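You operate a simulated robot arm through the tools that you are given. There is no shell and no other tool.

You run a simulated robot arm. Do the job below in one go: nothing can be reset, and whatever is moved stays where it is left.

## Task
Pump cleaner into the clear pot to its 10 ml line, lid it.
Fine: it ends on the steel tray; spill nothing. Set down upright: clear pot.

The check looks at the end state, three seconds after you hand in, the way a careful person would. Anything else that was tipped, shoved, dropped, spilled or broken makes it a failure. A push-on lid holds only when it is set on centred and level and pressed home; a screw cap is set on level and turned clockwise until tight.

## Robot
A 7-joint arm with a two-finger parallel gripper, fixed in place. Base frame: the origin is at the foot of the arm, x ahead of it, y to its left, z up; the work surface is at about z = 900. Lengths are in mm, angles in degrees, forces in N, time in s.
Its first joint turns from -166.0 to 166.0 degrees. Payload 4.4 kg.
The tool frame sits at the grasp point between the pads (the TCP): z along the fingers, y along the line on which they close. The tips reach 23 mm beyond it. Largest opening 94 mm; finger width 38, thickness 10; the body of the gripper, 54 by 96 mm, starts 39 mm behind the TCP.
Orientation is that of the tool frame in the base frame, as a unit quaternion [x, y, z, w]. With the fingers straight down and closing along the base's y, the tool's x points along the base's -x, its y along +y and its z along -z.

## Interface
- The arm moves only by the tool step_arm. Its argument "rows" is a list of rows, each an object of numbers (a shift or turn left out is 0, a gripper value left out holds the last): "grip": the gripper command, from -1 (fully open) to 1 (shut), values between in proportion; "x", "y", "z": the shift along the base's x, y, z in units of 25 mm (1.0 is 25 mm); "wx", "wy", "wz": the turn, a rotation vector about the base's x, y, z in units of 8 degrees (1.0 is 8 degrees). In form: [{"grip": .., "x": .., "y": .., "z": .., "wx": .., "wy": .., "wz": ..}, ...]. A call has 1 to 20 rows; each row shifts and turns the commanded pose from where the row before left it. A call with a number of a shift or a turn outside -1 to 1 is refused whole. A row lasts 0.2 s, in which the tool goes at most 50 mm and 8.6 degrees; a call with a longer step from one row to the next is refused whole, and so is a gripper value outside its range. Where a pose cannot be reached the arm comes as near as it can. A force on the tool above 40 N (or 10 N above the force at the start of the call, whichever is more), or a blocked arm, ends the call early, and 0.2 s more pass. Each finger travels about 72 mm/s and halts on what it meets, pressing with about 23 N; the grip force reading is that of the motor and also rises with nothing between the fingers. The clock runs only during rows and for 0.2 s after the last one: add rows that do not move to give the fingers time. It gives the time, the measured TCP pose, the force on the tool (base axes), the opening and the grip force at its end, in the units of the frame above (readings bear some noise), with the torque about the TCP (base axes, N m) and any sound that the robot's microphone picked up, and new pictures: "pictures" is both (left out), scene, wrist or none.
- Cameras (640 x 400 px; columns grow to the right, rows downward): "scene" is fixed at [52.8, -500, 1477.7]; the picture's right is [0.52, -0.85, 0.00], its down [-0.18, -0.11, -0.98] and it looks along [0.84, 0.51, -0.21] (base axes); focal length 336 px, centre (320, 200). "wrist" rides on the gripper at [86, 16, -75] in the tool frame; the picture's right is [-0.18, 0.98, 0.00], its down [-0.58, -0.11, -0.81] and it looks along [-0.79, -0.15, 0.59] (tool axes); focal length 243 px, centre (320, 200). There is no depth. A picture from a camera that has moved, and an enlarged one, comes with that camera's place and axes in the base frame and with its lens.
- close_up(camera, box): a new picture of the part [left, top, right, bottom] of that camera's present view, enlarged. No time passes.
- close_job(): hands the job in; it is judged then, once.

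Places have to be worked out from the pictures, the camera data and where the tool is seen. Open the gripper and draw the arm clear of the work before you hand the job in, unless the task says otherwise.

The tools are called after "Call:" as name(argument=value, ...) on one line, values as JSON. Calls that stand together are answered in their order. step_arm: Moves the arm, as the interface text tells. Its arguments: {"type":"object","properties":{"rows":{"type":"array","items":{"type":"object","properties":{"grip":{"type":"number"},"x":{"type":"number"},"y":{"type":"number"},"z":{"type":"number"},"wx":{"type":"number"},"wy":{"type":"number"},"wz":{"type":"number"}}}},"pictures":{"type":"string","enum":["both","scene","wrist","none"]}},"required":["rows"]} The other tools are called the same way: close_up (camera, box) takes an enlarged picture of a part of a camera's view; close_job () hands the job in.

At the start:

```text
time_s: 0.0
eef_pos: [853.9, 88.7, 1361.3]
tcp_rot: [-0.001, 1.0, 0.0, 0.001]
ft_force: [-0.2, -0.5, 0.0]
ft_torque: [-0.05, 0.03, 0.0]
opening: 94.2
grip_force: 0.1
```

scene: 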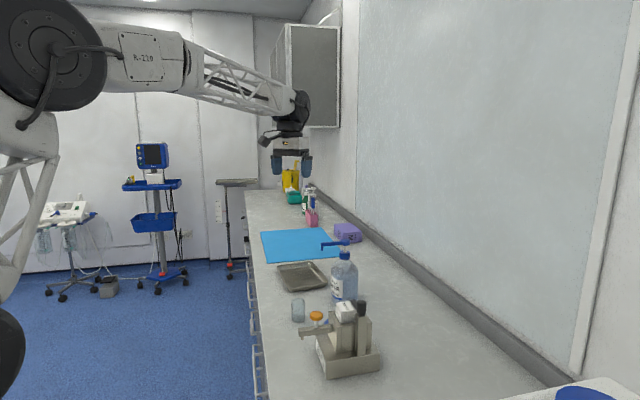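
wrist: 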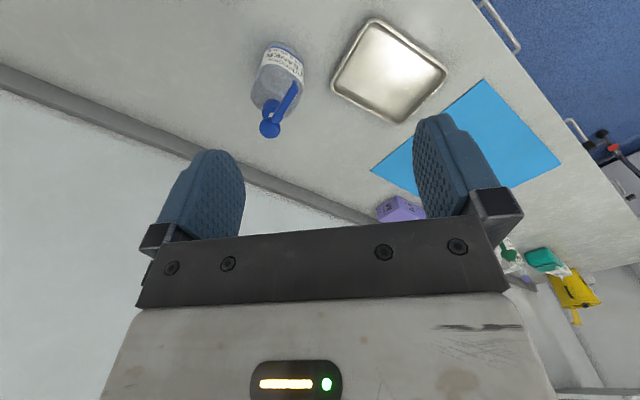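

I start by looking closer at the work area in both cameras before moving anything.

Call:
close_up(camera="scene", box=[240, 220, 400, 390])

Call:
close_up(camera="wrist", box=[220, 0, 480, 160])

Call:
close_up(camera="scene", box=[280, 280, 380, 380])

```text
2.35 times, centred on (320, 305) of scene
camera zoom: at [52.8, -500.0, 1477.7], right [0.52, -0.85, 0.0], down [-0.18, -0.11, -0.98], along [0.84, 0.51, -0.21], focal length 791 px, centre (320, -47)
```

zoom: 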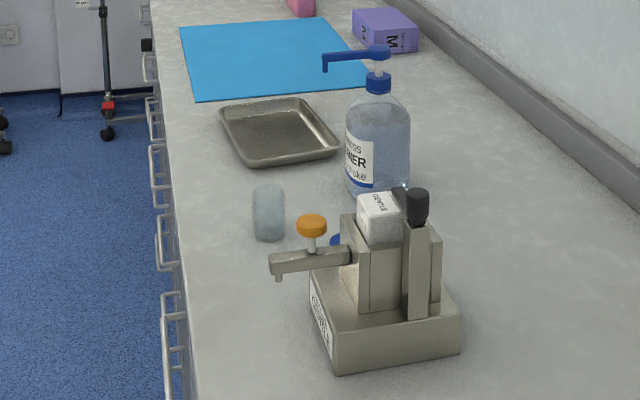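

```text
2.46 times, centred on (350, 80) of wrist
camera zoom: at [767.0, 105.9, 1436.6], right [0.18, 0.98, 0.0], down [0.58, -0.11, 0.81], along [0.79, -0.15, -0.59], focal length 597 px, centre (246, 495)
```

zoom: 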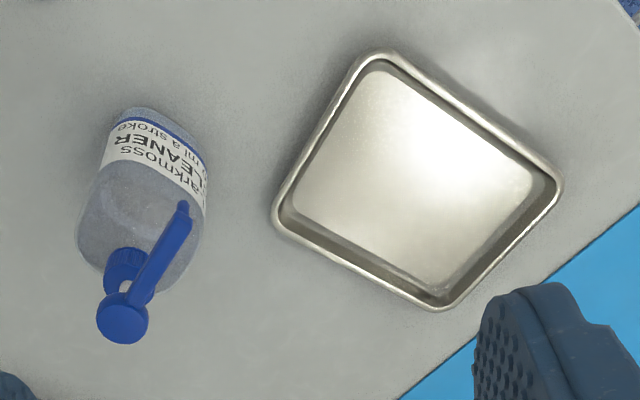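

```text
4.00 times, centred on (330, 330) of scene
camera zoom: at [52.8, -500.0, 1477.7], right [0.52, -0.85, 0.0], down [-0.18, -0.11, -0.98], along [0.84, 0.51, -0.21], focal length 1345 px, centre (280, -320)
```

zoom: 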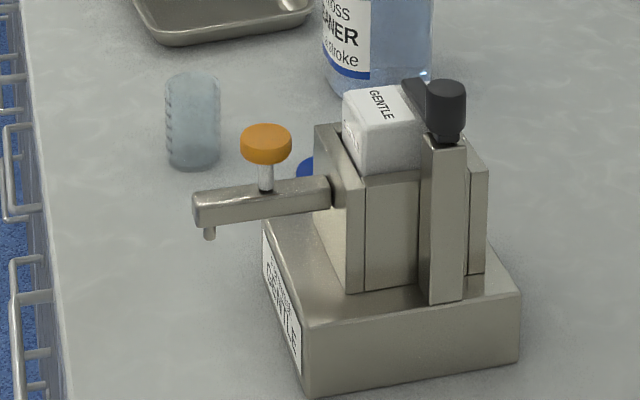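

The cleaner is the blue-pump bottle, near (990,-20) with its nozzle tip near (934,35,1100). The clear pot is near (820,45), the tray near (1067,204), and a blue item that may be the lid is behind the other dispenser. I move back and down a little so the wrist camera can see the pot and that blue item.

Call:
step_arm(rows=[{"grip": -1, "x": -0.907, "y": -0.128, "z": -0.494}, {"x": -0.907, "y": -0.128, "z": -0.494}, {"x": -0.907, "y": -0.128, "z": -0.494}, {"x": -0.907, "y": -0.128, "z": -0.494}, {"x": -0.907, "y": -0.128, "z": -0.494}, {"x": -0.907, "y": -0.128, "z": -0.494}, {"x": -0.907, "y": -0.128, "z": -0.494}, {"x": -0.907, "y": -0.128, "z": -0.494}, {"x": -0.907, "y": -0.128, "z": -0.494}, {}], pictures="both")

```text
time_s: 2.2
eef_pos: [649.9, 61.3, 1249.0]
tcp_rot: [0.0, 1.0, 0.0, 0.0]
ft_force: [0.3, -0.1, 0.0]
ft_torque: [-0.02, 0.02, 0.0]
opening: 94.2
grip_force: 0.1
camera wrist: at [563.1, 77.7, 1324.5], right [0.18, 0.98, 0.0], down [0.58, -0.11, 0.81], along [0.79, -0.15, -0.59], focal length 243 px, centre (320, 200)
```

scene: 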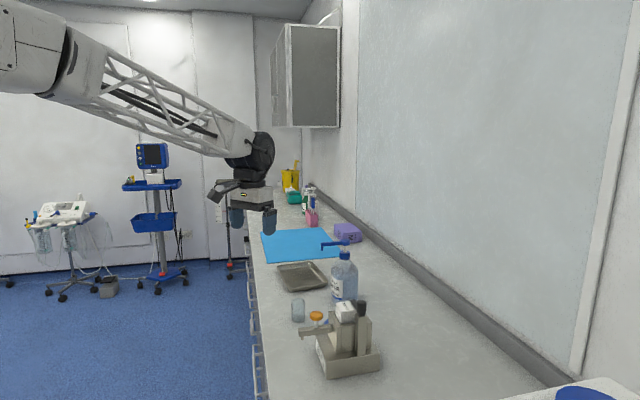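
wrist: 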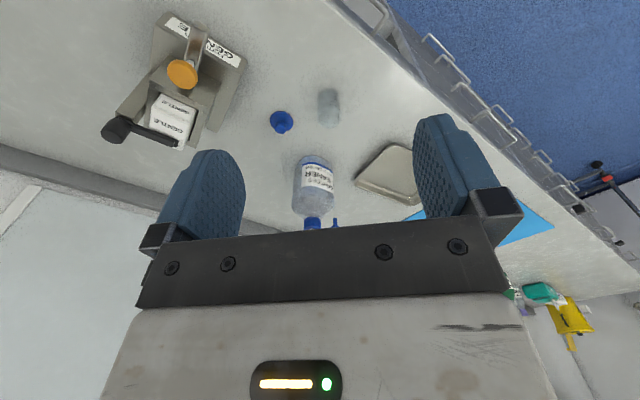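

I can now see the pot, a round blue lid and the other dispenser. I zoom in on each.

Call:
close_up(camera="wrist", box=[250, 70, 370, 145])

Call:
close_up(camera="wrist", box=[280, 140, 350, 240])

Call:
close_up(camera="wrist", box=[100, 0, 260, 160])

Call:
close_up(camera="scene", box=[320, 230, 370, 310])

Call:
close_up(camera="scene", box=[280, 290, 320, 330])

```text
5.33 times, centred on (310, 108) of wrist
camera zoom: at [563.1, 77.7, 1324.5], right [0.18, 0.98, 0.0], down [0.58, -0.11, 0.81], along [0.79, -0.15, -0.59], focal length 1294 px, centre (373, 693)
```

zoom: 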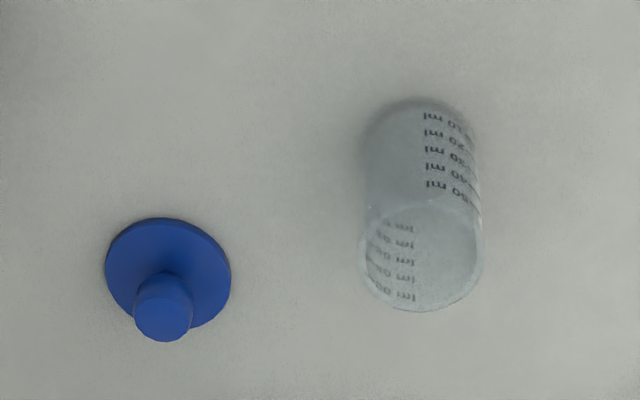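

```text
4.00 times, centred on (315, 190) of wrist
camera zoom: at [563.1, 77.7, 1324.5], right [0.18, 0.98, 0.0], down [0.58, -0.11, 0.81], along [0.79, -0.15, -0.59], focal length 970 px, centre (340, 240)
```

zoom: 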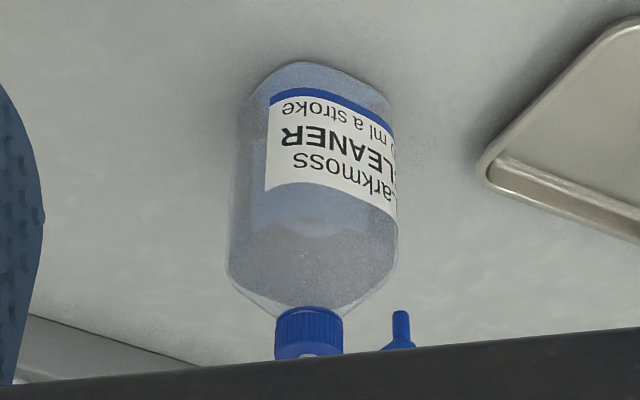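

```text
2.50 times, centred on (180, 80) of wrist
camera zoom: at [563.1, 77.7, 1324.5], right [0.18, 0.98, 0.0], down [0.58, -0.11, 0.81], along [0.79, -0.15, -0.59], focal length 606 px, centre (670, 500)
```

zoom: 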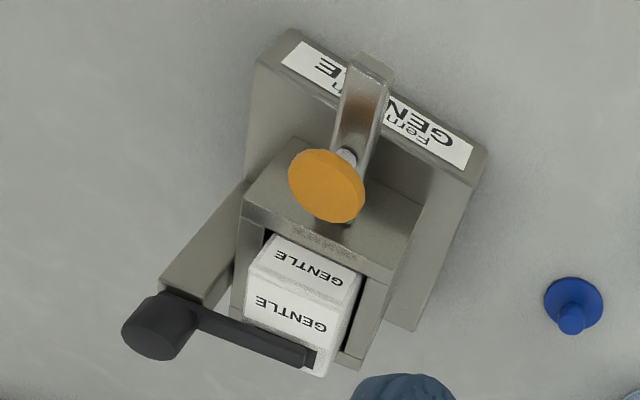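

```text
5.00 times, centred on (345, 270) of scene
camera zoom: at [52.8, -500.0, 1477.7], right [0.52, -0.85, 0.0], down [-0.18, -0.11, -0.98], along [0.84, 0.51, -0.21], focal length 1681 px, centre (195, -150)
```

zoom: 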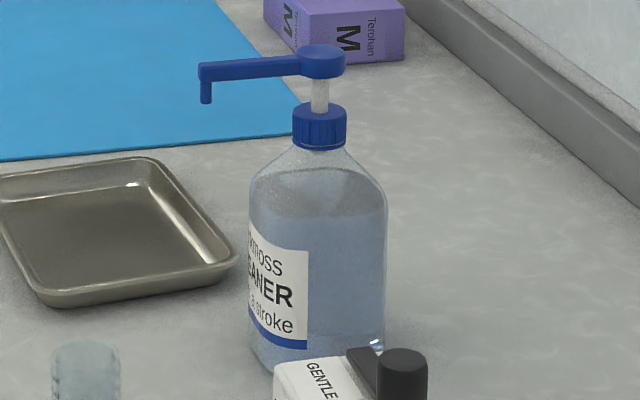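

```text
10.00 times, centred on (300, 310) of scene
camera zoom: at [52.8, -500.0, 1477.7], right [0.52, -0.85, 0.0], down [-0.18, -0.11, -0.98], along [0.84, 0.51, -0.21], focal length 3363 px, centre (520, -900)
```

zoom: 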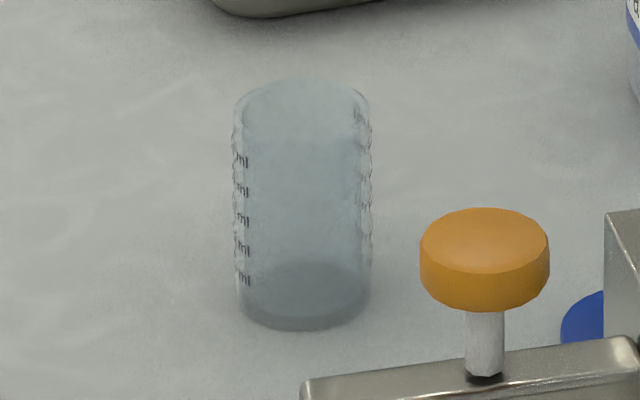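

The pot is graduated 10 to 50 ml and sits near (813,46), about 64 mm tall and 42 mm across. The lid is a blue disc with a knob, near (845,-55). I move to the side to read the stroke volume on the bottle label and locate the nozzle better.

Call:
step_arm(rows=[{"x": 0.855, "y": 0.44, "z": -0.4, "wz": -0.39}, {"x": 0.855, "y": 0.44, "z": -0.47, "wz": -0.39}, {"x": 0.855, "y": 0.44, "z": -0.47, "wz": -0.39}, {"x": 0.855, "y": 0.44, "z": -0.47, "wz": -0.39}, {"x": 0.855, "y": 0.44, "z": -0.47, "wz": -0.39}, {"x": 0.855, "y": 0.44, "z": -0.47, "wz": -0.39}, {"x": 0.855, "y": 0.44, "z": -0.47, "wz": -0.39}, {"x": 0.855, "y": 0.44, "z": -0.47, "wz": -0.39}, {}], pictures="both")

```text
time_s: 4.2
eef_pos: [820.7, 148.1, 1157.7]
tcp_rot: [0.216, 0.976, -0.001, 0.0]
ft_force: [-0.5, 0.1, -0.3]
ft_torque: [0.0, 0.02, 0.0]
opening: 94.2
grip_force: 0.2
camera wrist: at [748.8, 201.1, 1233.6], right [0.58, 0.81, 0.0], down [0.48, -0.34, 0.81], along [0.66, -0.47, -0.59], focal length 243 px, centre (320, 200)
```

scene: 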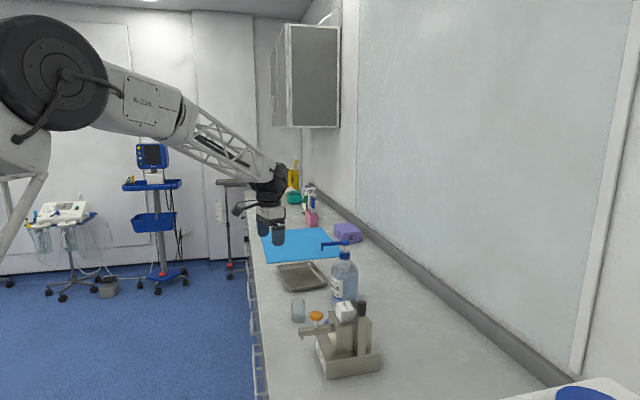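
wrist: 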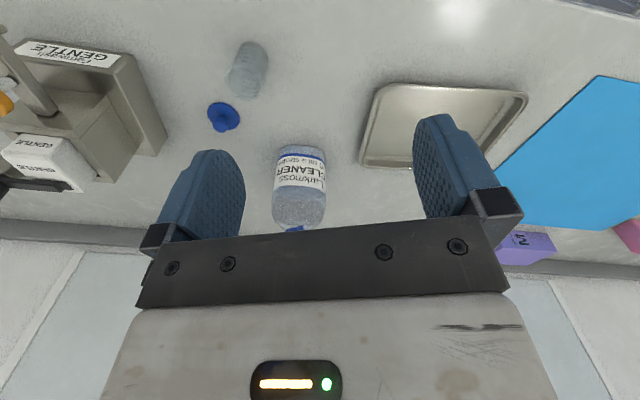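

Call:
close_up(camera="wrist", box=[260, 135, 340, 235])

Call:
close_up(camera="wrist", box=[195, 30, 295, 140])

Call:
close_up(camera="scene", box=[200, 130, 320, 260])

```text
4.00 times, centred on (300, 185) of wrist
camera zoom: at [748.8, 201.1, 1233.6], right [0.58, 0.81, 0.0], down [0.48, -0.34, 0.81], along [0.66, -0.47, -0.59], focal length 970 px, centre (400, 260)
```

zoom: 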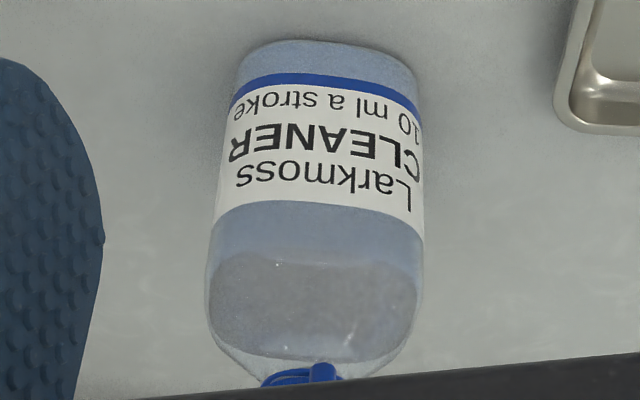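

```text
3.64 times, centred on (245, 85) of wrist
camera zoom: at [748.8, 201.1, 1233.6], right [0.58, 0.81, 0.0], down [0.48, -0.34, 0.81], along [0.66, -0.47, -0.59], focal length 882 px, centre (593, 618)
```

zoom: 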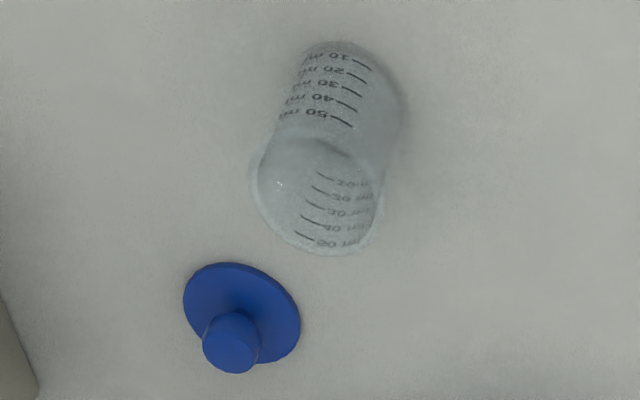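

```text
3.08 times, centred on (260, 195) of scene
camera zoom: at [52.8, -500.0, 1477.7], right [0.52, -0.85, 0.0], down [-0.18, -0.11, -0.98], along [0.84, 0.51, -0.21], focal length 1035 px, centre (505, 215)
```

zoom: 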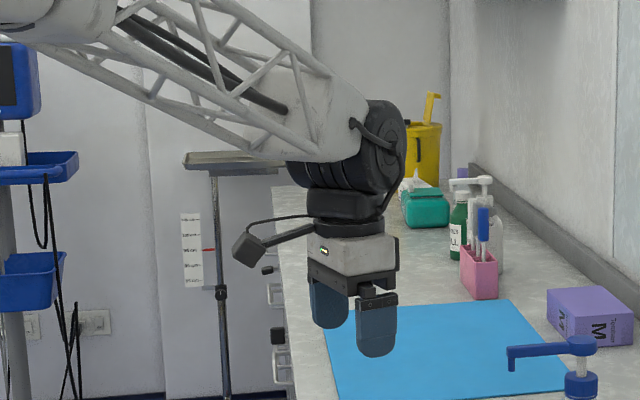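

The label says 10 ml a stroke, so one full stroke should do it. I put the nozzle tip near (945,34,1084), the pump head near (1000,-22,1110), the pot axis near (817,46) with its rim at z≈964, and the lid near (848,-55). The pot has to slide in under the nozzle, so I turn the tool to yaw -45° with a 35° tilt and hover back from the pot.

Call:
step_arm(rows=[{"x": -0.279, "y": -0.25, "z": -0.3, "wz": -0.835}, {"x": -0.279, "y": -0.25, "z": -0.3, "wz": -0.835}, {"x": -0.279, "y": -0.25, "z": -0.3, "wz": -0.836}, {"x": -0.279, "y": -0.25, "z": -0.3, "wx": -0.619, "wy": -0.619}, {"x": -0.279, "y": -0.25, "z": -0.3, "wx": -0.619, "wy": -0.619}, {"x": -0.279, "y": -0.25, "z": -0.3, "wx": -0.619, "wy": -0.619}, {"x": -0.279, "y": -0.25, "z": -0.3, "wx": -0.619, "wy": -0.619}, {"x": -0.279, "y": -0.25, "z": -0.3, "wx": -0.619, "wy": -0.619}, {}, {}], pictures="both")

```text
time_s: 6.4
eef_pos: [763.6, 97.7, 1097.2]
tcp_rot: [0.364, 0.881, -0.115, 0.278]
ft_force: [0.3, -0.4, -0.4]
ft_torque: [0.0, -0.01, 0.0]
opening: 94.2
grip_force: 0.1
camera wrist: at [694.6, 191.1, 1109.5], right [0.8, 0.59, 0.11], down [-0.07, -0.09, 0.99], along [0.59, -0.8, -0.03], focal length 243 px, centre (320, 200)
```

scene: 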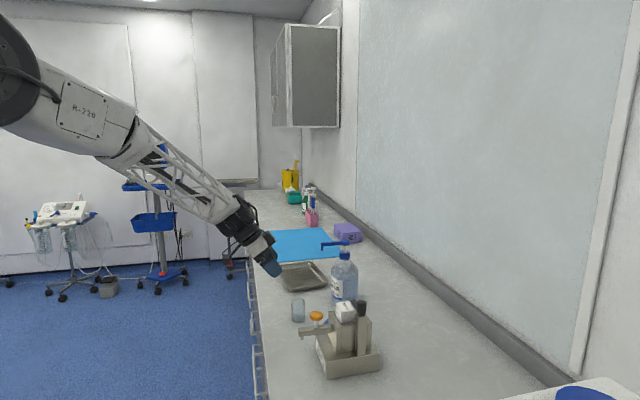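
wrist: 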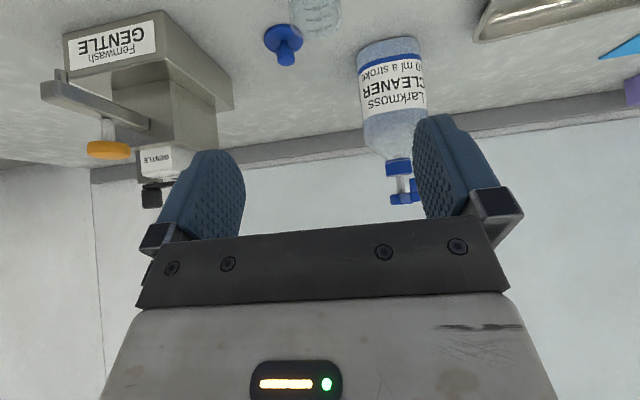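

Orientation is as planned, and the pump is in view at eye level. I zoom in to refine the nozzle and pot positions.

Call:
close_up(camera="wrist", box=[350, 130, 450, 230])

Call:
close_up(camera="wrist", box=[250, 0, 350, 70])

```text
4.00 times, centred on (400, 180) of wrist
camera zoom: at [694.6, 191.1, 1109.5], right [0.8, 0.59, 0.11], down [-0.07, -0.09, 0.99], along [0.59, -0.8, -0.03], focal length 970 px, centre (0, 280)
```

zoom: 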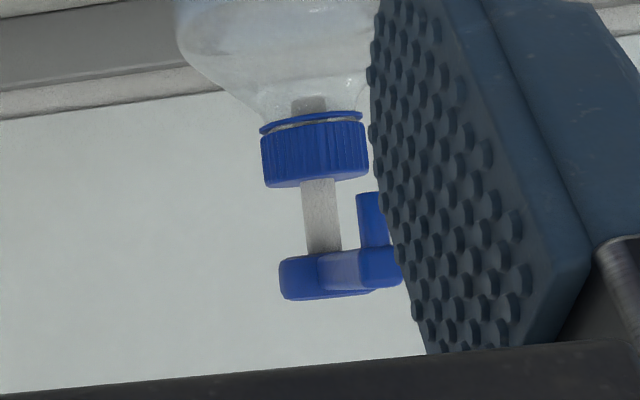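

```text
5.71 times, centred on (300, 35) of wrist
camera zoom: at [694.6, 191.1, 1109.5], right [0.8, 0.59, 0.11], down [-0.07, -0.09, 0.99], along [0.59, -0.8, -0.03], focal length 1386 px, centre (434, 1143)
```

zoom: 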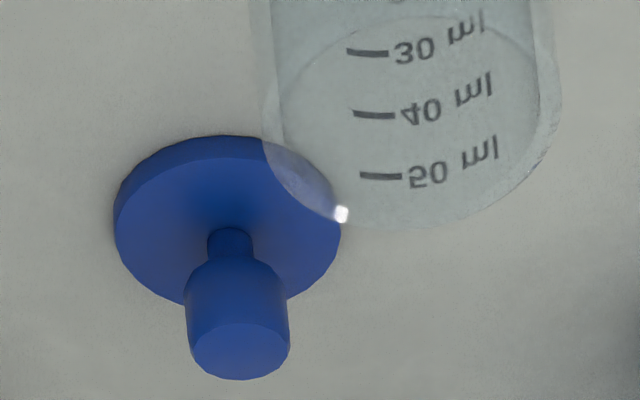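

The third view agrees: the nozzle tip is at about (945,34,1087). I move to the pre-grasp, 80 mm back along the tool axis from the pot, and check alignment.

Call:
step_arm(rows=[{"x": 0.178, "y": -0.162, "z": -0.938}, {"x": 0.178, "y": -0.162, "z": -0.938}, {"x": 0.178, "y": -0.162, "z": -0.938}, {"x": 0.178, "y": -0.162, "z": -0.938}, {}, {}], pictures="both")

```text
time_s: 7.8
eef_pos: [783.4, 82.2, 1004.7]
tcp_rot: [0.364, 0.881, -0.114, 0.278]
ft_force: [0.3, -0.3, 0.8]
ft_torque: [0.0, 0.03, 0.0]
opening: 94.0
grip_force: 0.0
camera wrist: at [713.9, 174.7, 1017.2], right [0.8, 0.59, 0.11], down [-0.07, -0.09, 0.99], along [0.59, -0.8, -0.03], focal length 243 px, centre (320, 200)
```

scene: 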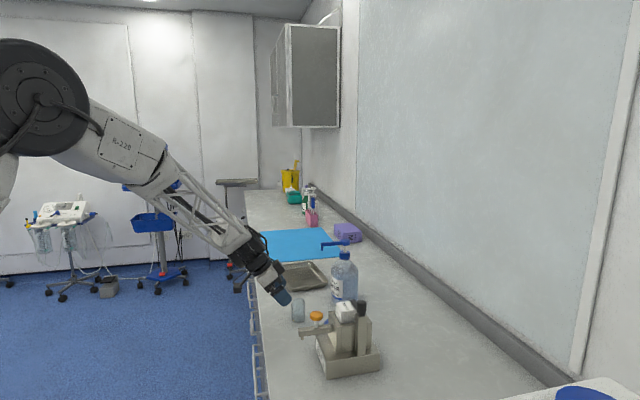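
wrist: 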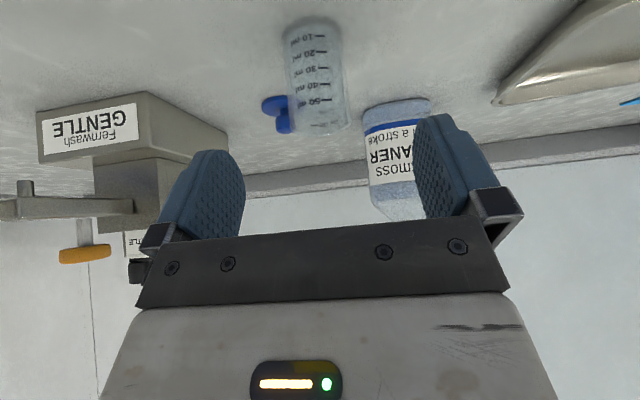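

The pot sits centred between the fingers in the wrist view. I go down along the tool axis to the grasp pose with the gripper still open.

Call:
step_arm(rows=[{"x": 0.305, "y": -0.331, "z": -0.667}, {"x": 0.305, "y": -0.331, "z": -0.667}, {"x": 0.305, "y": -0.331, "z": -0.667}, {"x": 0.305, "y": -0.331, "z": -0.667}, {}, {}], pictures="both")

```text
time_s: 9.2
eef_pos: [814.1, 49.0, 939.2]
tcp_rot: [0.365, 0.881, -0.114, 0.277]
ft_force: [1.0, -0.2, 0.4]
ft_torque: [0.01, 0.0, -0.04]
opening: 93.8
grip_force: 0.0
camera wrist: at [744.2, 142.5, 950.4], right [0.8, 0.59, 0.11], down [-0.07, -0.09, 0.99], along [0.59, -0.8, -0.03], focal length 243 px, centre (320, 200)
```

scene: 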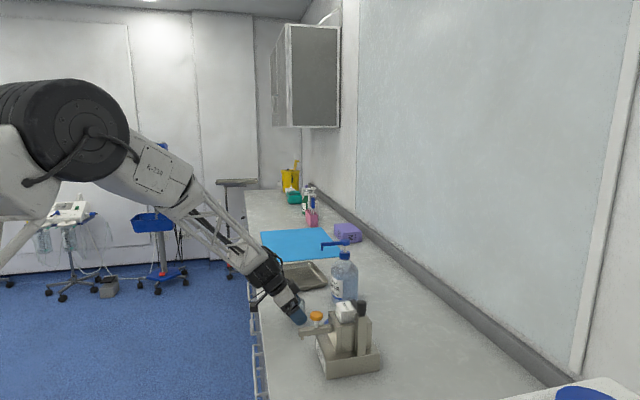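
wrist: 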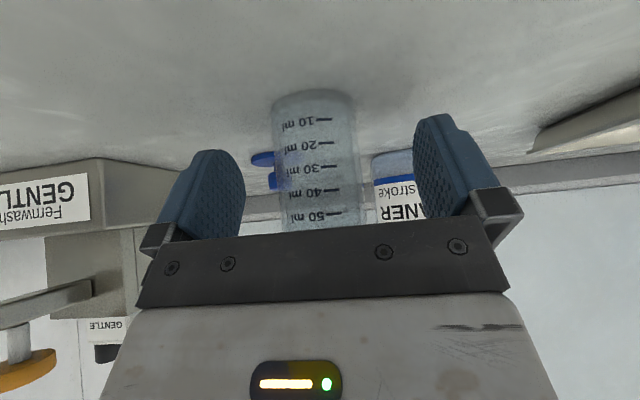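

The pot is between the pads, about 2 mm off-centre toward the left finger. I correct that and close on it.

Call:
step_arm(rows=[{"x": -0.05, "y": -0.05}, {}, {"grip": 1}, {"grip": 1}, {"grip": 1}, {"grip": 1}, {"grip": 1}], pictures="both")

```text
time_s: 10.8
eef_pos: [812.7, 47.7, 937.5]
tcp_rot: [0.364, 0.882, -0.114, 0.277]
ft_force: [0.6, -0.2, 0.8]
ft_torque: [0.0, -0.02, 0.01]
opening: 41.4
grip_force: 23.4
camera wrist: at [743.0, 141.2, 950.7], right [0.8, 0.59, 0.11], down [-0.07, -0.09, 0.99], along [0.59, -0.8, -0.03], focal length 243 px, centre (320, 200)
```

scene: 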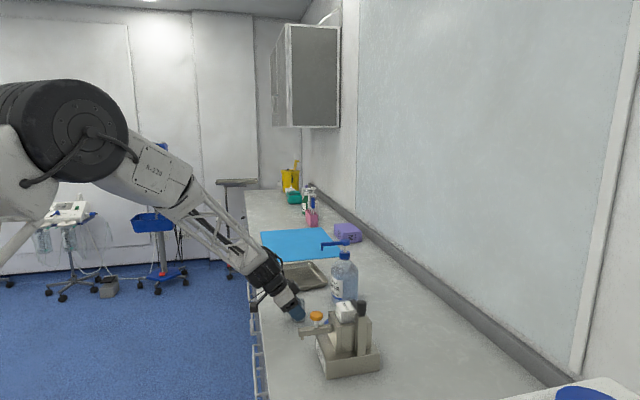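
wrist: 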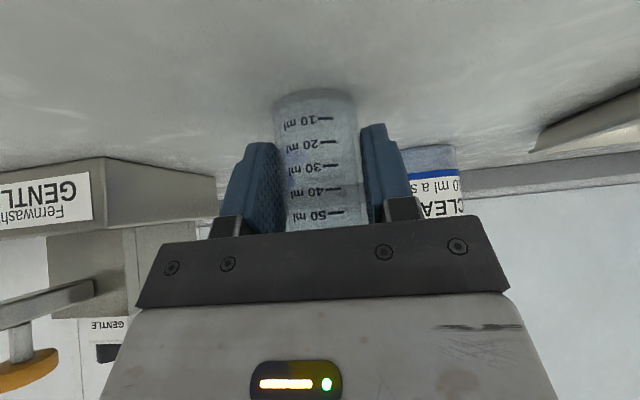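

The pot is gripped (opening 41.4 mm). I lift it 12 mm, move to a waypoint in front of the nozzle, then slide in toward the bottle under the nozzle.

Call:
step_arm(rows=[{"z": 0.24}, {"z": 0.24}, {}, {"x": 0.5, "y": 0.18}, {"x": 0.698, "y": 0.251}, {"x": 0.698, "y": 0.251}, {"x": 0.698, "y": 0.251}, {"x": 0.698, "y": 0.251}, {"x": 0.2, "y": 0.071}, {}], pictures="both")

```text
time_s: 13.0
eef_pos: [899.4, 79.2, 951.4]
tcp_rot: [0.364, 0.882, -0.115, 0.278]
ft_force: [0.0, 0.0, -0.9]
ft_torque: [0.03, 0.02, 0.04]
opening: 41.4
grip_force: 23.0
camera wrist: at [830.0, 171.6, 962.3], right [0.8, 0.59, 0.11], down [-0.07, -0.09, 0.99], along [0.59, -0.8, -0.03], focal length 243 px, centre (320, 200)
```

scene: 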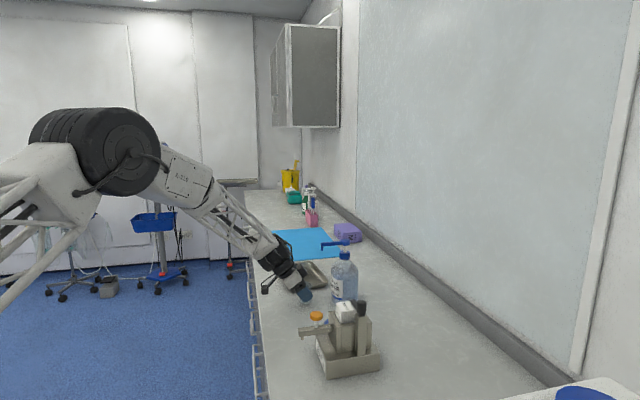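
wrist: 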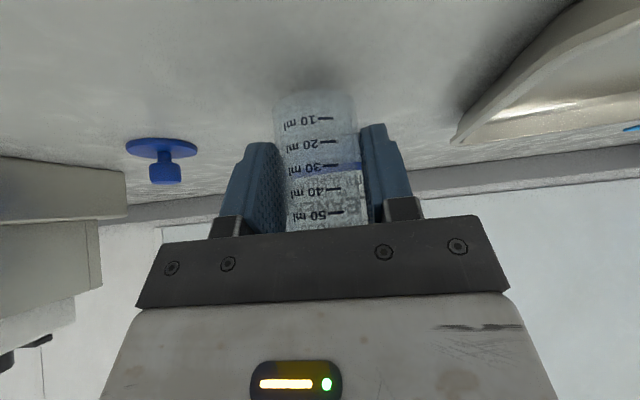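

The pot is held upright with the bottle straight ahead of it. I slide 40 mm along the approach direction and check before the last 20 mm.

Call:
step_arm(rows=[{"x": 0.283, "y": -0.283}, {"x": 0.283, "y": -0.283}, {"x": 0.283, "y": -0.283}, {"x": 0.283, "y": -0.283}, {}, {}], pictures="both")

Call:
close_up(camera="scene", box=[250, 225, 370, 325])

Call:
close_up(camera="wrist", box=[220, 80, 420, 240])

```text
time_s: 14.4
eef_pos: [927.4, 50.9, 951.0]
tcp_rot: [0.365, 0.881, -0.116, 0.278]
ft_force: [-0.2, -0.1, -0.4]
ft_torque: [-0.02, 0.0, -0.01]
opening: 41.4
grip_force: 22.9
camera wrist: at [858.6, 143.8, 962.1], right [0.8, 0.59, 0.11], down [-0.07, -0.09, 0.99], along [0.59, -0.8, -0.03], focal length 243 px, centre (320, 200)
```

scene: 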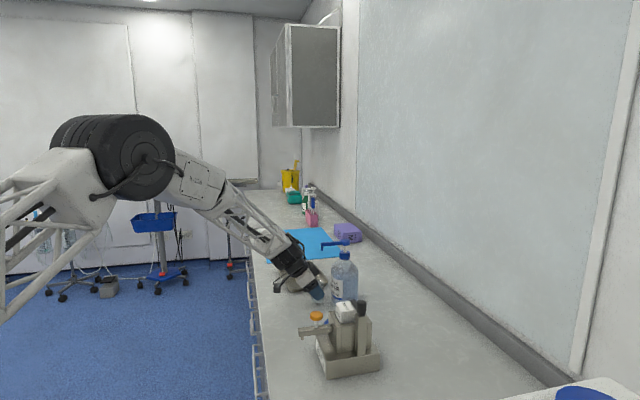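
wrist: 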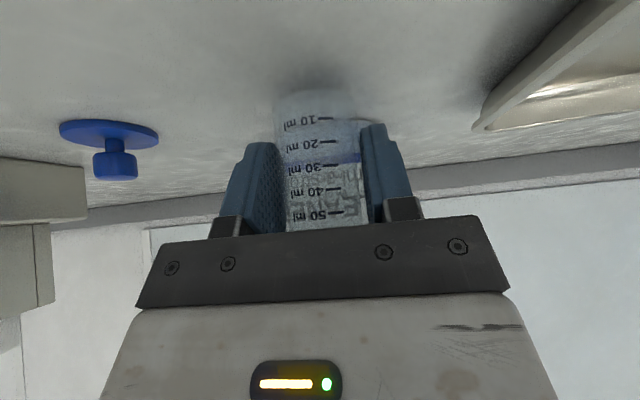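

```text
4.00 times, centred on (310, 275) of scene
camera zoom: at [52.8, -500.0, 1477.7], right [0.52, -0.85, 0.0], down [-0.18, -0.11, -0.98], along [0.84, 0.51, -0.21], focal length 1345 px, centre (360, -100)
```

zoom: 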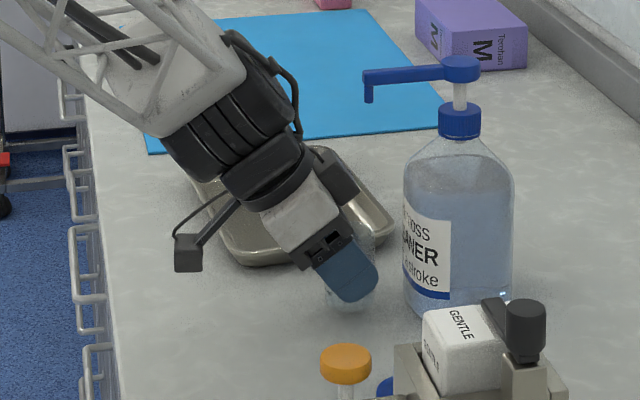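

```text
2.50 times, centred on (320, 160) of wrist
camera zoom: at [858.6, 143.8, 962.1], right [0.8, 0.59, 0.11], down [-0.07, -0.09, 0.99], along [0.59, -0.8, -0.03], focal length 606 px, centre (320, 300)
```

zoom: 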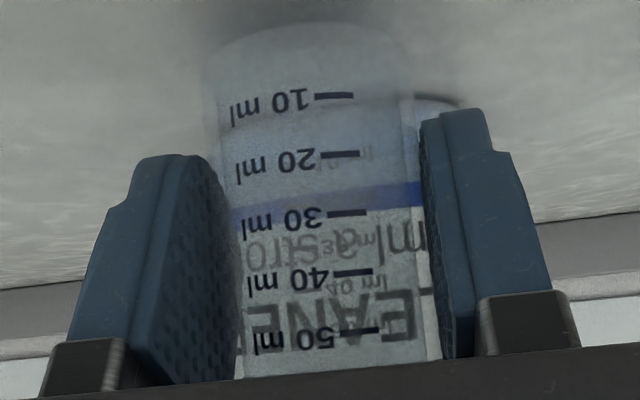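

The scene view shows the pot about 20 mm short of the nozzle line and the gripper well below the nozzle. I make the last slide, then lower until it just touches down.

Call:
step_arm(rows=[{"x": 0.298, "y": -0.284}, {"x": 0.298, "y": -0.284}, {}, {"z": -0.25}, {"z": -0.2}, {}, {}], pictures="both")

Call:
close_up(camera="scene", box=[270, 225, 370, 315])

```text
time_s: 16.0
eef_pos: [943.6, 37.0, 939.4]
tcp_rot: [0.364, 0.881, -0.115, 0.278]
ft_force: [-0.6, 1.0, -0.2]
ft_torque: [0.01, 0.0, 0.0]
opening: 41.3
grip_force: 23.2
camera wrist: at [872.8, 129.8, 951.2], right [0.8, 0.59, 0.11], down [-0.07, -0.09, 0.99], along [0.59, -0.8, -0.03], focal length 243 px, centre (320, 200)
```

scene: 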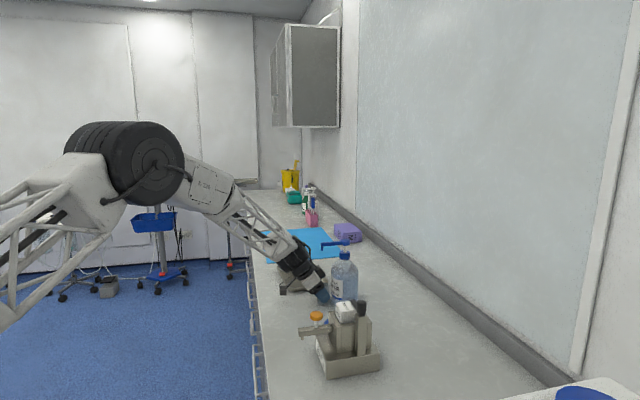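
wrist: 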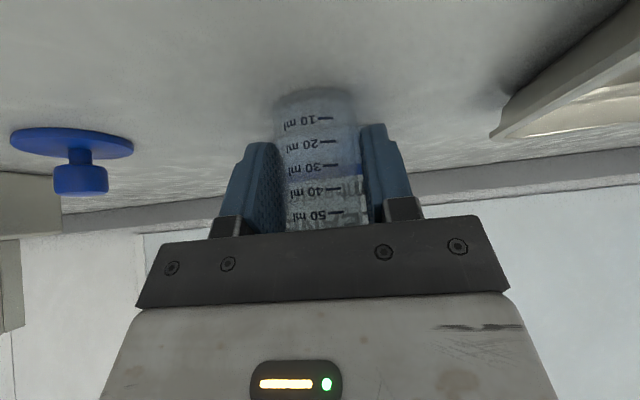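

```text
4.44 times, centred on (320, 270) of scene
camera zoom: at [52.8, -500.0, 1477.7], right [0.52, -0.85, 0.0], down [-0.18, -0.11, -0.98], along [0.84, 0.51, -0.21], focal length 1495 px, centre (320, -111)
```

zoom: 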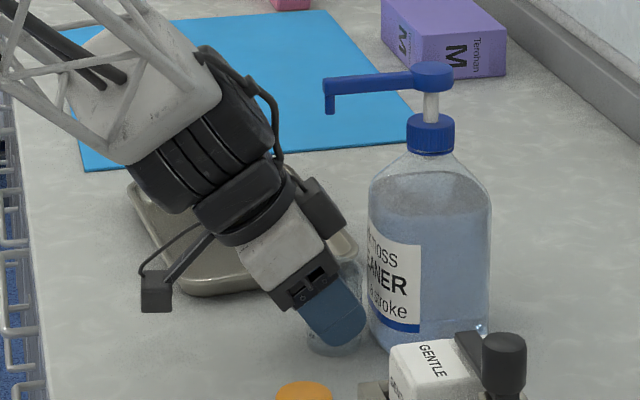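

I zoom tighter on the pot and nozzle to check the horizontal alignment.

Call:
close_up(camera="scene", box=[305, 270, 355, 310])

Call:
close_up(camera="scene", box=[310, 230, 360, 270])

```text
10.00 times, centred on (330, 290) of scene
camera zoom: at [52.8, -500.0, 1477.7], right [0.52, -0.85, 0.0], down [-0.18, -0.11, -0.98], along [0.84, 0.51, -0.21], focal length 3363 px, centre (220, -700)
```

zoom: 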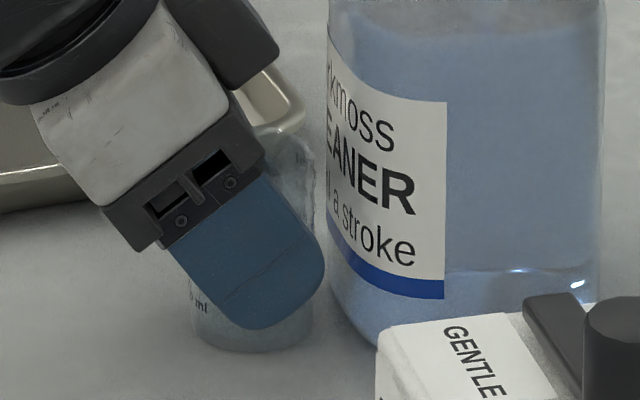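

```text
10.00 times, centred on (335, 250) of scene
camera zoom: at [52.8, -500.0, 1477.7], right [0.52, -0.85, 0.0], down [-0.18, -0.11, -0.98], along [0.84, 0.51, -0.21], focal length 3363 px, centre (170, -300)
```

zoom: 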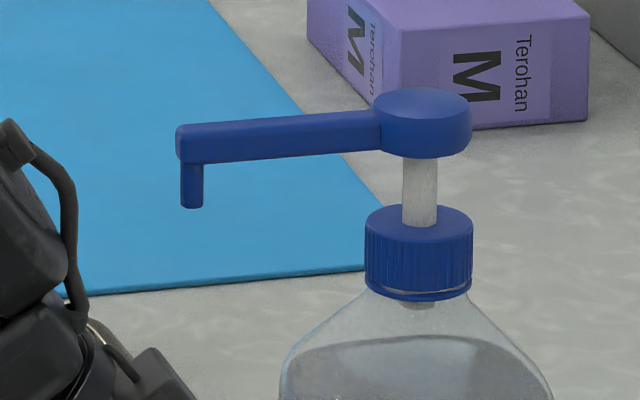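

The pot is about 3.6 mm too far toward the bottle, so I shift back by that, lower the last 2 mm and release gently.

Call:
step_arm(rows=[{"x": -0.1, "y": 0.1}, {}, {"z": -0.06}, {}, {}], pictures="none")

Call:
close_up(camera="scene", box=[305, 270, 355, 310])

Call:
close_up(camera="wrist", box=[260, 80, 380, 180])

```text
time_s: 17.2
eef_pos: [939.7, 40.3, 938.5]
tcp_rot: [0.364, 0.881, -0.114, 0.278]
ft_force: [2.6, 2.0, 10.7]
ft_torque: [0.02, -0.13, -0.01]
opening: 41.7
grip_force: 23.0
```

```text
10.00 times, centred on (330, 290) of scene
camera zoom: at [52.8, -500.0, 1477.7], right [0.52, -0.85, 0.0], down [-0.18, -0.11, -0.98], along [0.84, 0.51, -0.21], focal length 3363 px, centre (220, -700)
```

zoom: 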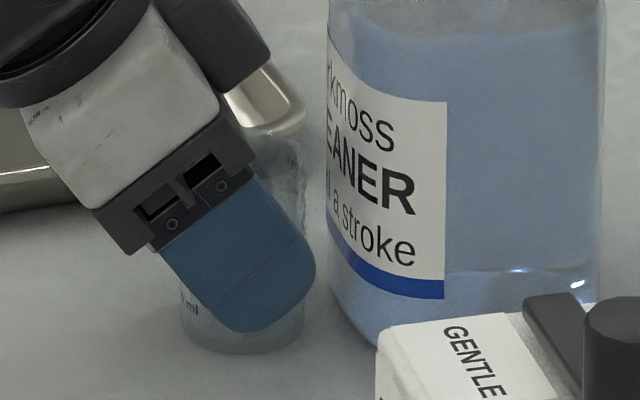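

```text
4.00 times, centred on (320, 130) of wrist
camera zoom: at [870.7, 132.0, 950.4], right [0.8, 0.59, 0.11], down [-0.07, -0.09, 0.99], along [0.59, -0.8, -0.03], focal length 970 px, centre (320, 480)
```

zoom: 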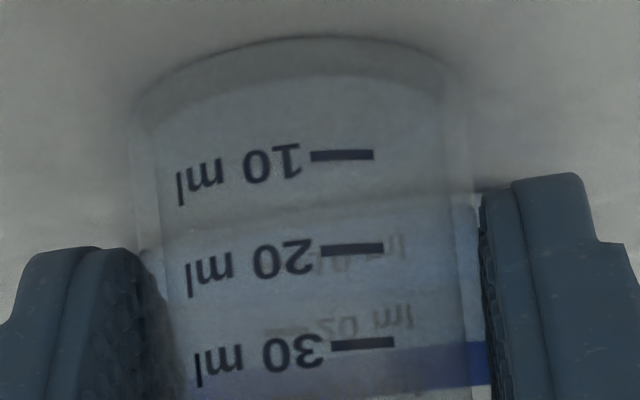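

The pot is on the table (10 N contact) and its centre lines up with the nozzle within about 1 mm in the scene view. I relieve the pressure slightly, open, and back straight out horizontally.

Call:
step_arm(rows=[{"z": 0.03}, {"grip": 0.0}, {"grip": -0.4}, {"grip": -1}, {"grip": -1}, {}, {"x": -0.4, "y": 0.4}, {"x": -0.6, "y": 0.6}, {"x": -0.6, "y": 0.6}, {"x": -0.6, "y": 0.6}, {"x": -0.4, "y": 0.4}, {}], pictures="both")

Call:
close_up(camera="scene", box=[290, 230, 365, 310])

Call:
close_up(camera="wrist", box=[250, 70, 410, 240])

```text
time_s: 19.8
eef_pos: [876.6, 104.8, 937.9]
tcp_rot: [0.365, 0.881, -0.115, 0.278]
ft_force: [-0.2, -0.3, 0.2]
ft_torque: [-0.01, -0.01, -0.03]
opening: 94.2
grip_force: 0.1
camera wrist: at [806.0, 198.3, 949.7], right [0.8, 0.59, 0.11], down [-0.07, -0.09, 0.99], along [0.59, -0.8, -0.03], focal length 243 px, centre (320, 200)
```

scene: 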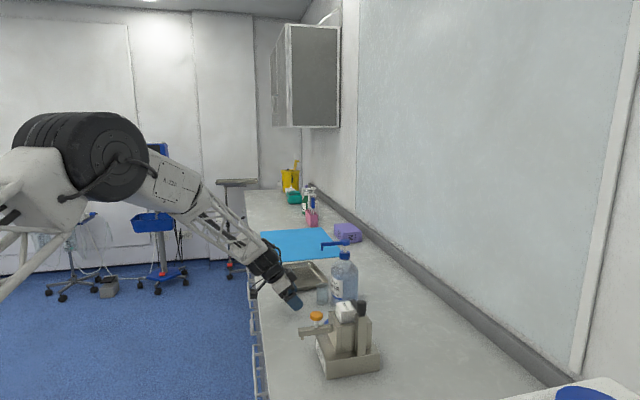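
wrist: 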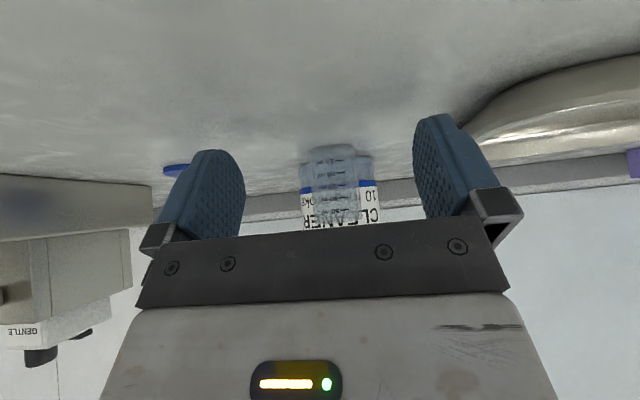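

```text
5.00 times, centred on (328, 270) of scene
camera zoom: at [52.8, -500.0, 1477.7], right [0.52, -0.85, 0.0], down [-0.18, -0.11, -0.98], along [0.84, 0.51, -0.21], focal length 1681 px, centre (282, -150)
```

zoom: 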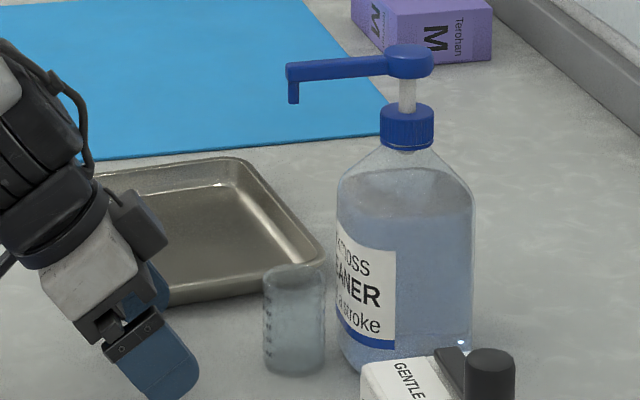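

```text
2.35 times, centred on (330, 155) of wrist
camera zoom: at [806.0, 198.3, 949.7], right [0.8, 0.59, 0.11], down [-0.07, -0.09, 0.99], along [0.59, -0.8, -0.03], focal length 571 px, centre (296, 306)
```

zoom: 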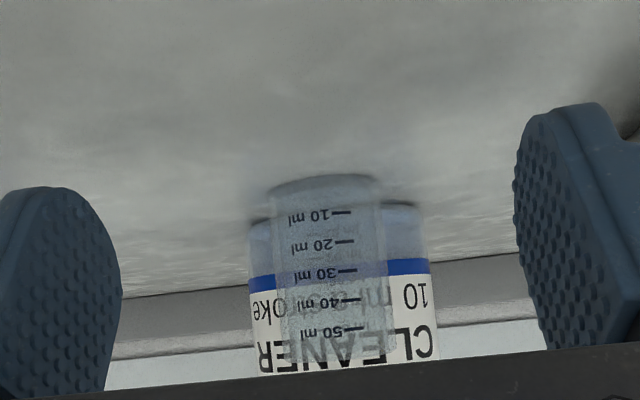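

The pot stands upright and clear. I raise the camera to nozzle height to check the other horizontal direction.

Call:
step_arm(rows=[{"z": 0.9}, {"z": 0.95}, {"z": 0.95}, {"z": 0.95}, {"z": 0.95}, {"z": 0.9}, {}, {}], pictures="wrist")

Call:
close_up(camera="wrist", box=[270, 30, 410, 230])

```text
time_s: 21.6
eef_pos: [877.2, 104.7, 1076.4]
tcp_rot: [0.365, 0.881, -0.115, 0.277]
ft_force: [0.4, -0.9, -0.2]
ft_torque: [0.0, -0.01, -0.01]
opening: 93.8
grip_force: 0.2
camera wrist: at [806.8, 196.7, 1088.3], right [0.8, 0.59, 0.11], down [-0.07, -0.09, 0.99], along [0.59, -0.8, -0.03], focal length 243 px, centre (320, 200)
```

wrist: 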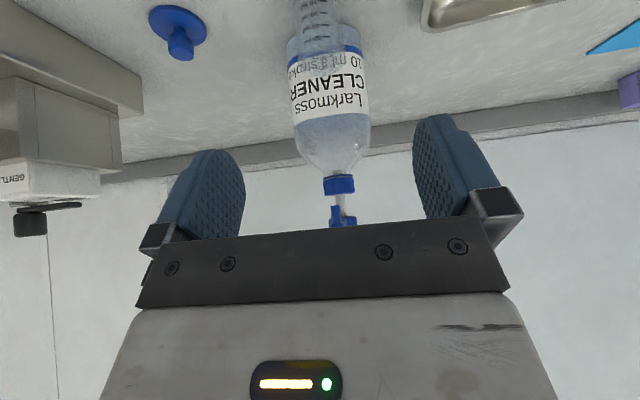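

```text
2.00 times, centred on (340, 130) of wrist
camera zoom: at [806.8, 196.7, 1088.3], right [0.8, 0.59, 0.11], down [-0.07, -0.09, 0.99], along [0.59, -0.8, -0.03], focal length 485 px, centre (280, 340)
```

zoom: 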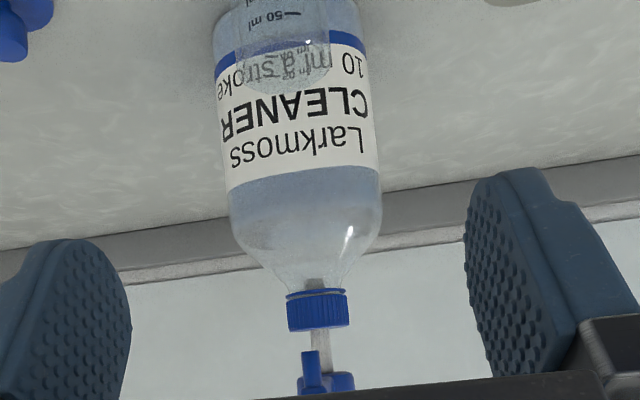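

The pot is within about 3 mm of being under the nozzle in both directions, well inside its 18 mm inner radius. Next I raise, close the fingers, return to zero yaw with a 20° forward tilt, and hover above the pump head at about (1000,-22).

Call:
step_arm(rows=[{"z": 1.0, "wx": 0.619, "wy": 0.619, "grip": 1}, {"z": 1.0, "wx": 0.619, "wy": 0.619}, {"z": 1.0, "wx": 0.619, "wy": 0.619}, {"z": 1.0, "wx": 0.619, "wy": 0.619}, {"z": 1.0, "wx": 0.619, "wy": 0.619}, {"z": 1.0, "wz": 0.9375}, {"wz": 0.9375}, {"wz": 0.9375}, {"wz": 0.9375}, {"wz": 0.9375}, {"wz": 0.9375}, {"wy": -0.833}, {"wy": -0.833}, {"wy": -0.833}, {}], pictures="both")

```text
time_s: 24.8
eef_pos: [874.4, 105.1, 1226.6]
tcp_rot: [-0.001, 0.985, 0.0, 0.173]
ft_force: [0.0, 0.3, 0.0]
ft_torque: [0.0, 0.0, -0.01]
opening: 0.0
grip_force: 23.1
camera wrist: at [767.1, 121.6, 1268.7], right [0.17, 0.98, 0.06], down [0.27, -0.11, 0.96], along [0.95, -0.15, -0.28], focal length 243 px, centre (320, 200)
```

scene: 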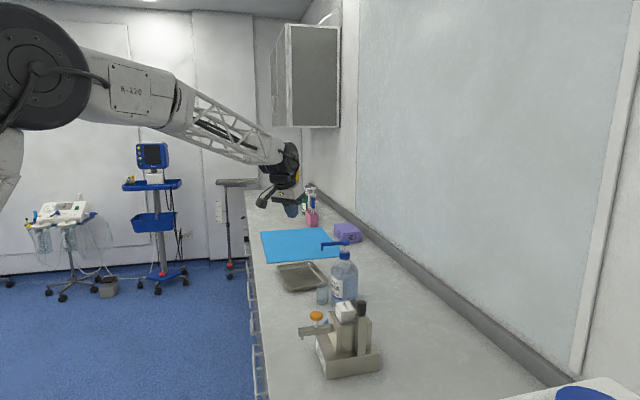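
wrist: 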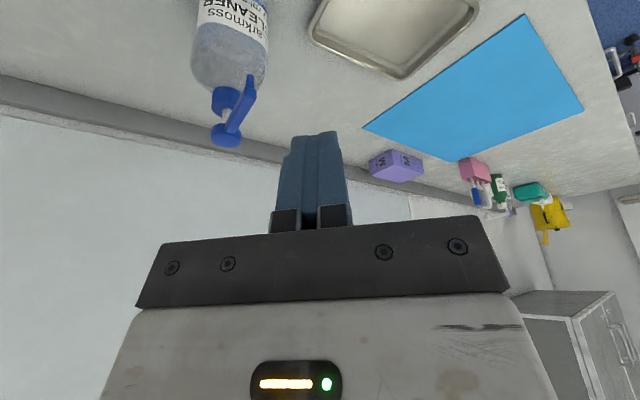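

I zoom to refine the pump head position from this view.

Call:
close_up(camera="wrist", box=[180, 60, 300, 160])

Call:
close_up(camera="wrist", box=[260, 120, 380, 240])

Call:
close_up(camera="scene", box=[240, 130, 340, 230])

```text
4.00 times, centred on (240, 110) of wrist
camera zoom: at [767.1, 121.6, 1268.7], right [0.17, 0.98, 0.06], down [0.27, -0.11, 0.96], along [0.95, -0.15, -0.28], focal length 970 px, centre (640, 560)
```

zoom: 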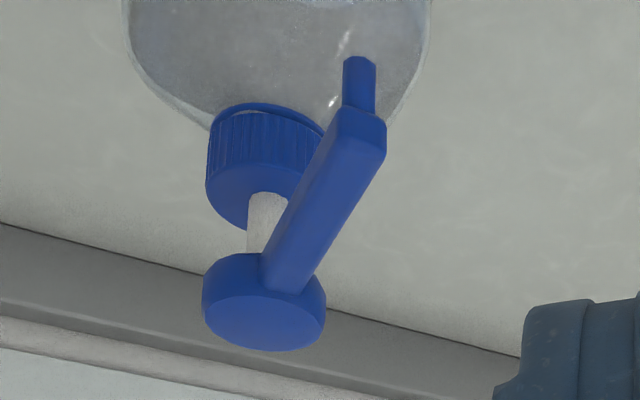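

```text
3.33 times, centred on (320, 180) of wrist
camera zoom: at [767.1, 121.6, 1268.7], right [0.17, 0.98, 0.06], down [0.27, -0.11, 0.96], along [0.95, -0.15, -0.28], focal length 809 px, centre (320, 267)
```

zoom: 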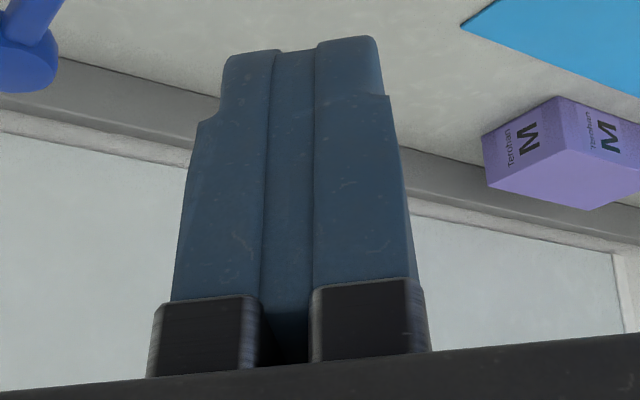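

```text
4.00 times, centred on (290, 180) of scene
camera zoom: at [52.8, -500.0, 1477.7], right [0.52, -0.85, 0.0], down [-0.18, -0.11, -0.98], along [0.84, 0.51, -0.21], focal length 1345 px, centre (440, 280)
```

zoom: 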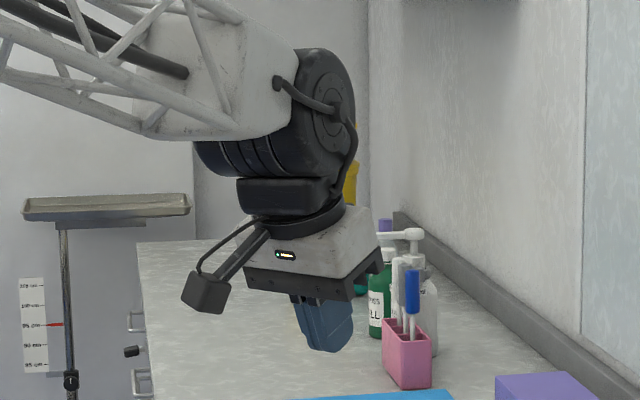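

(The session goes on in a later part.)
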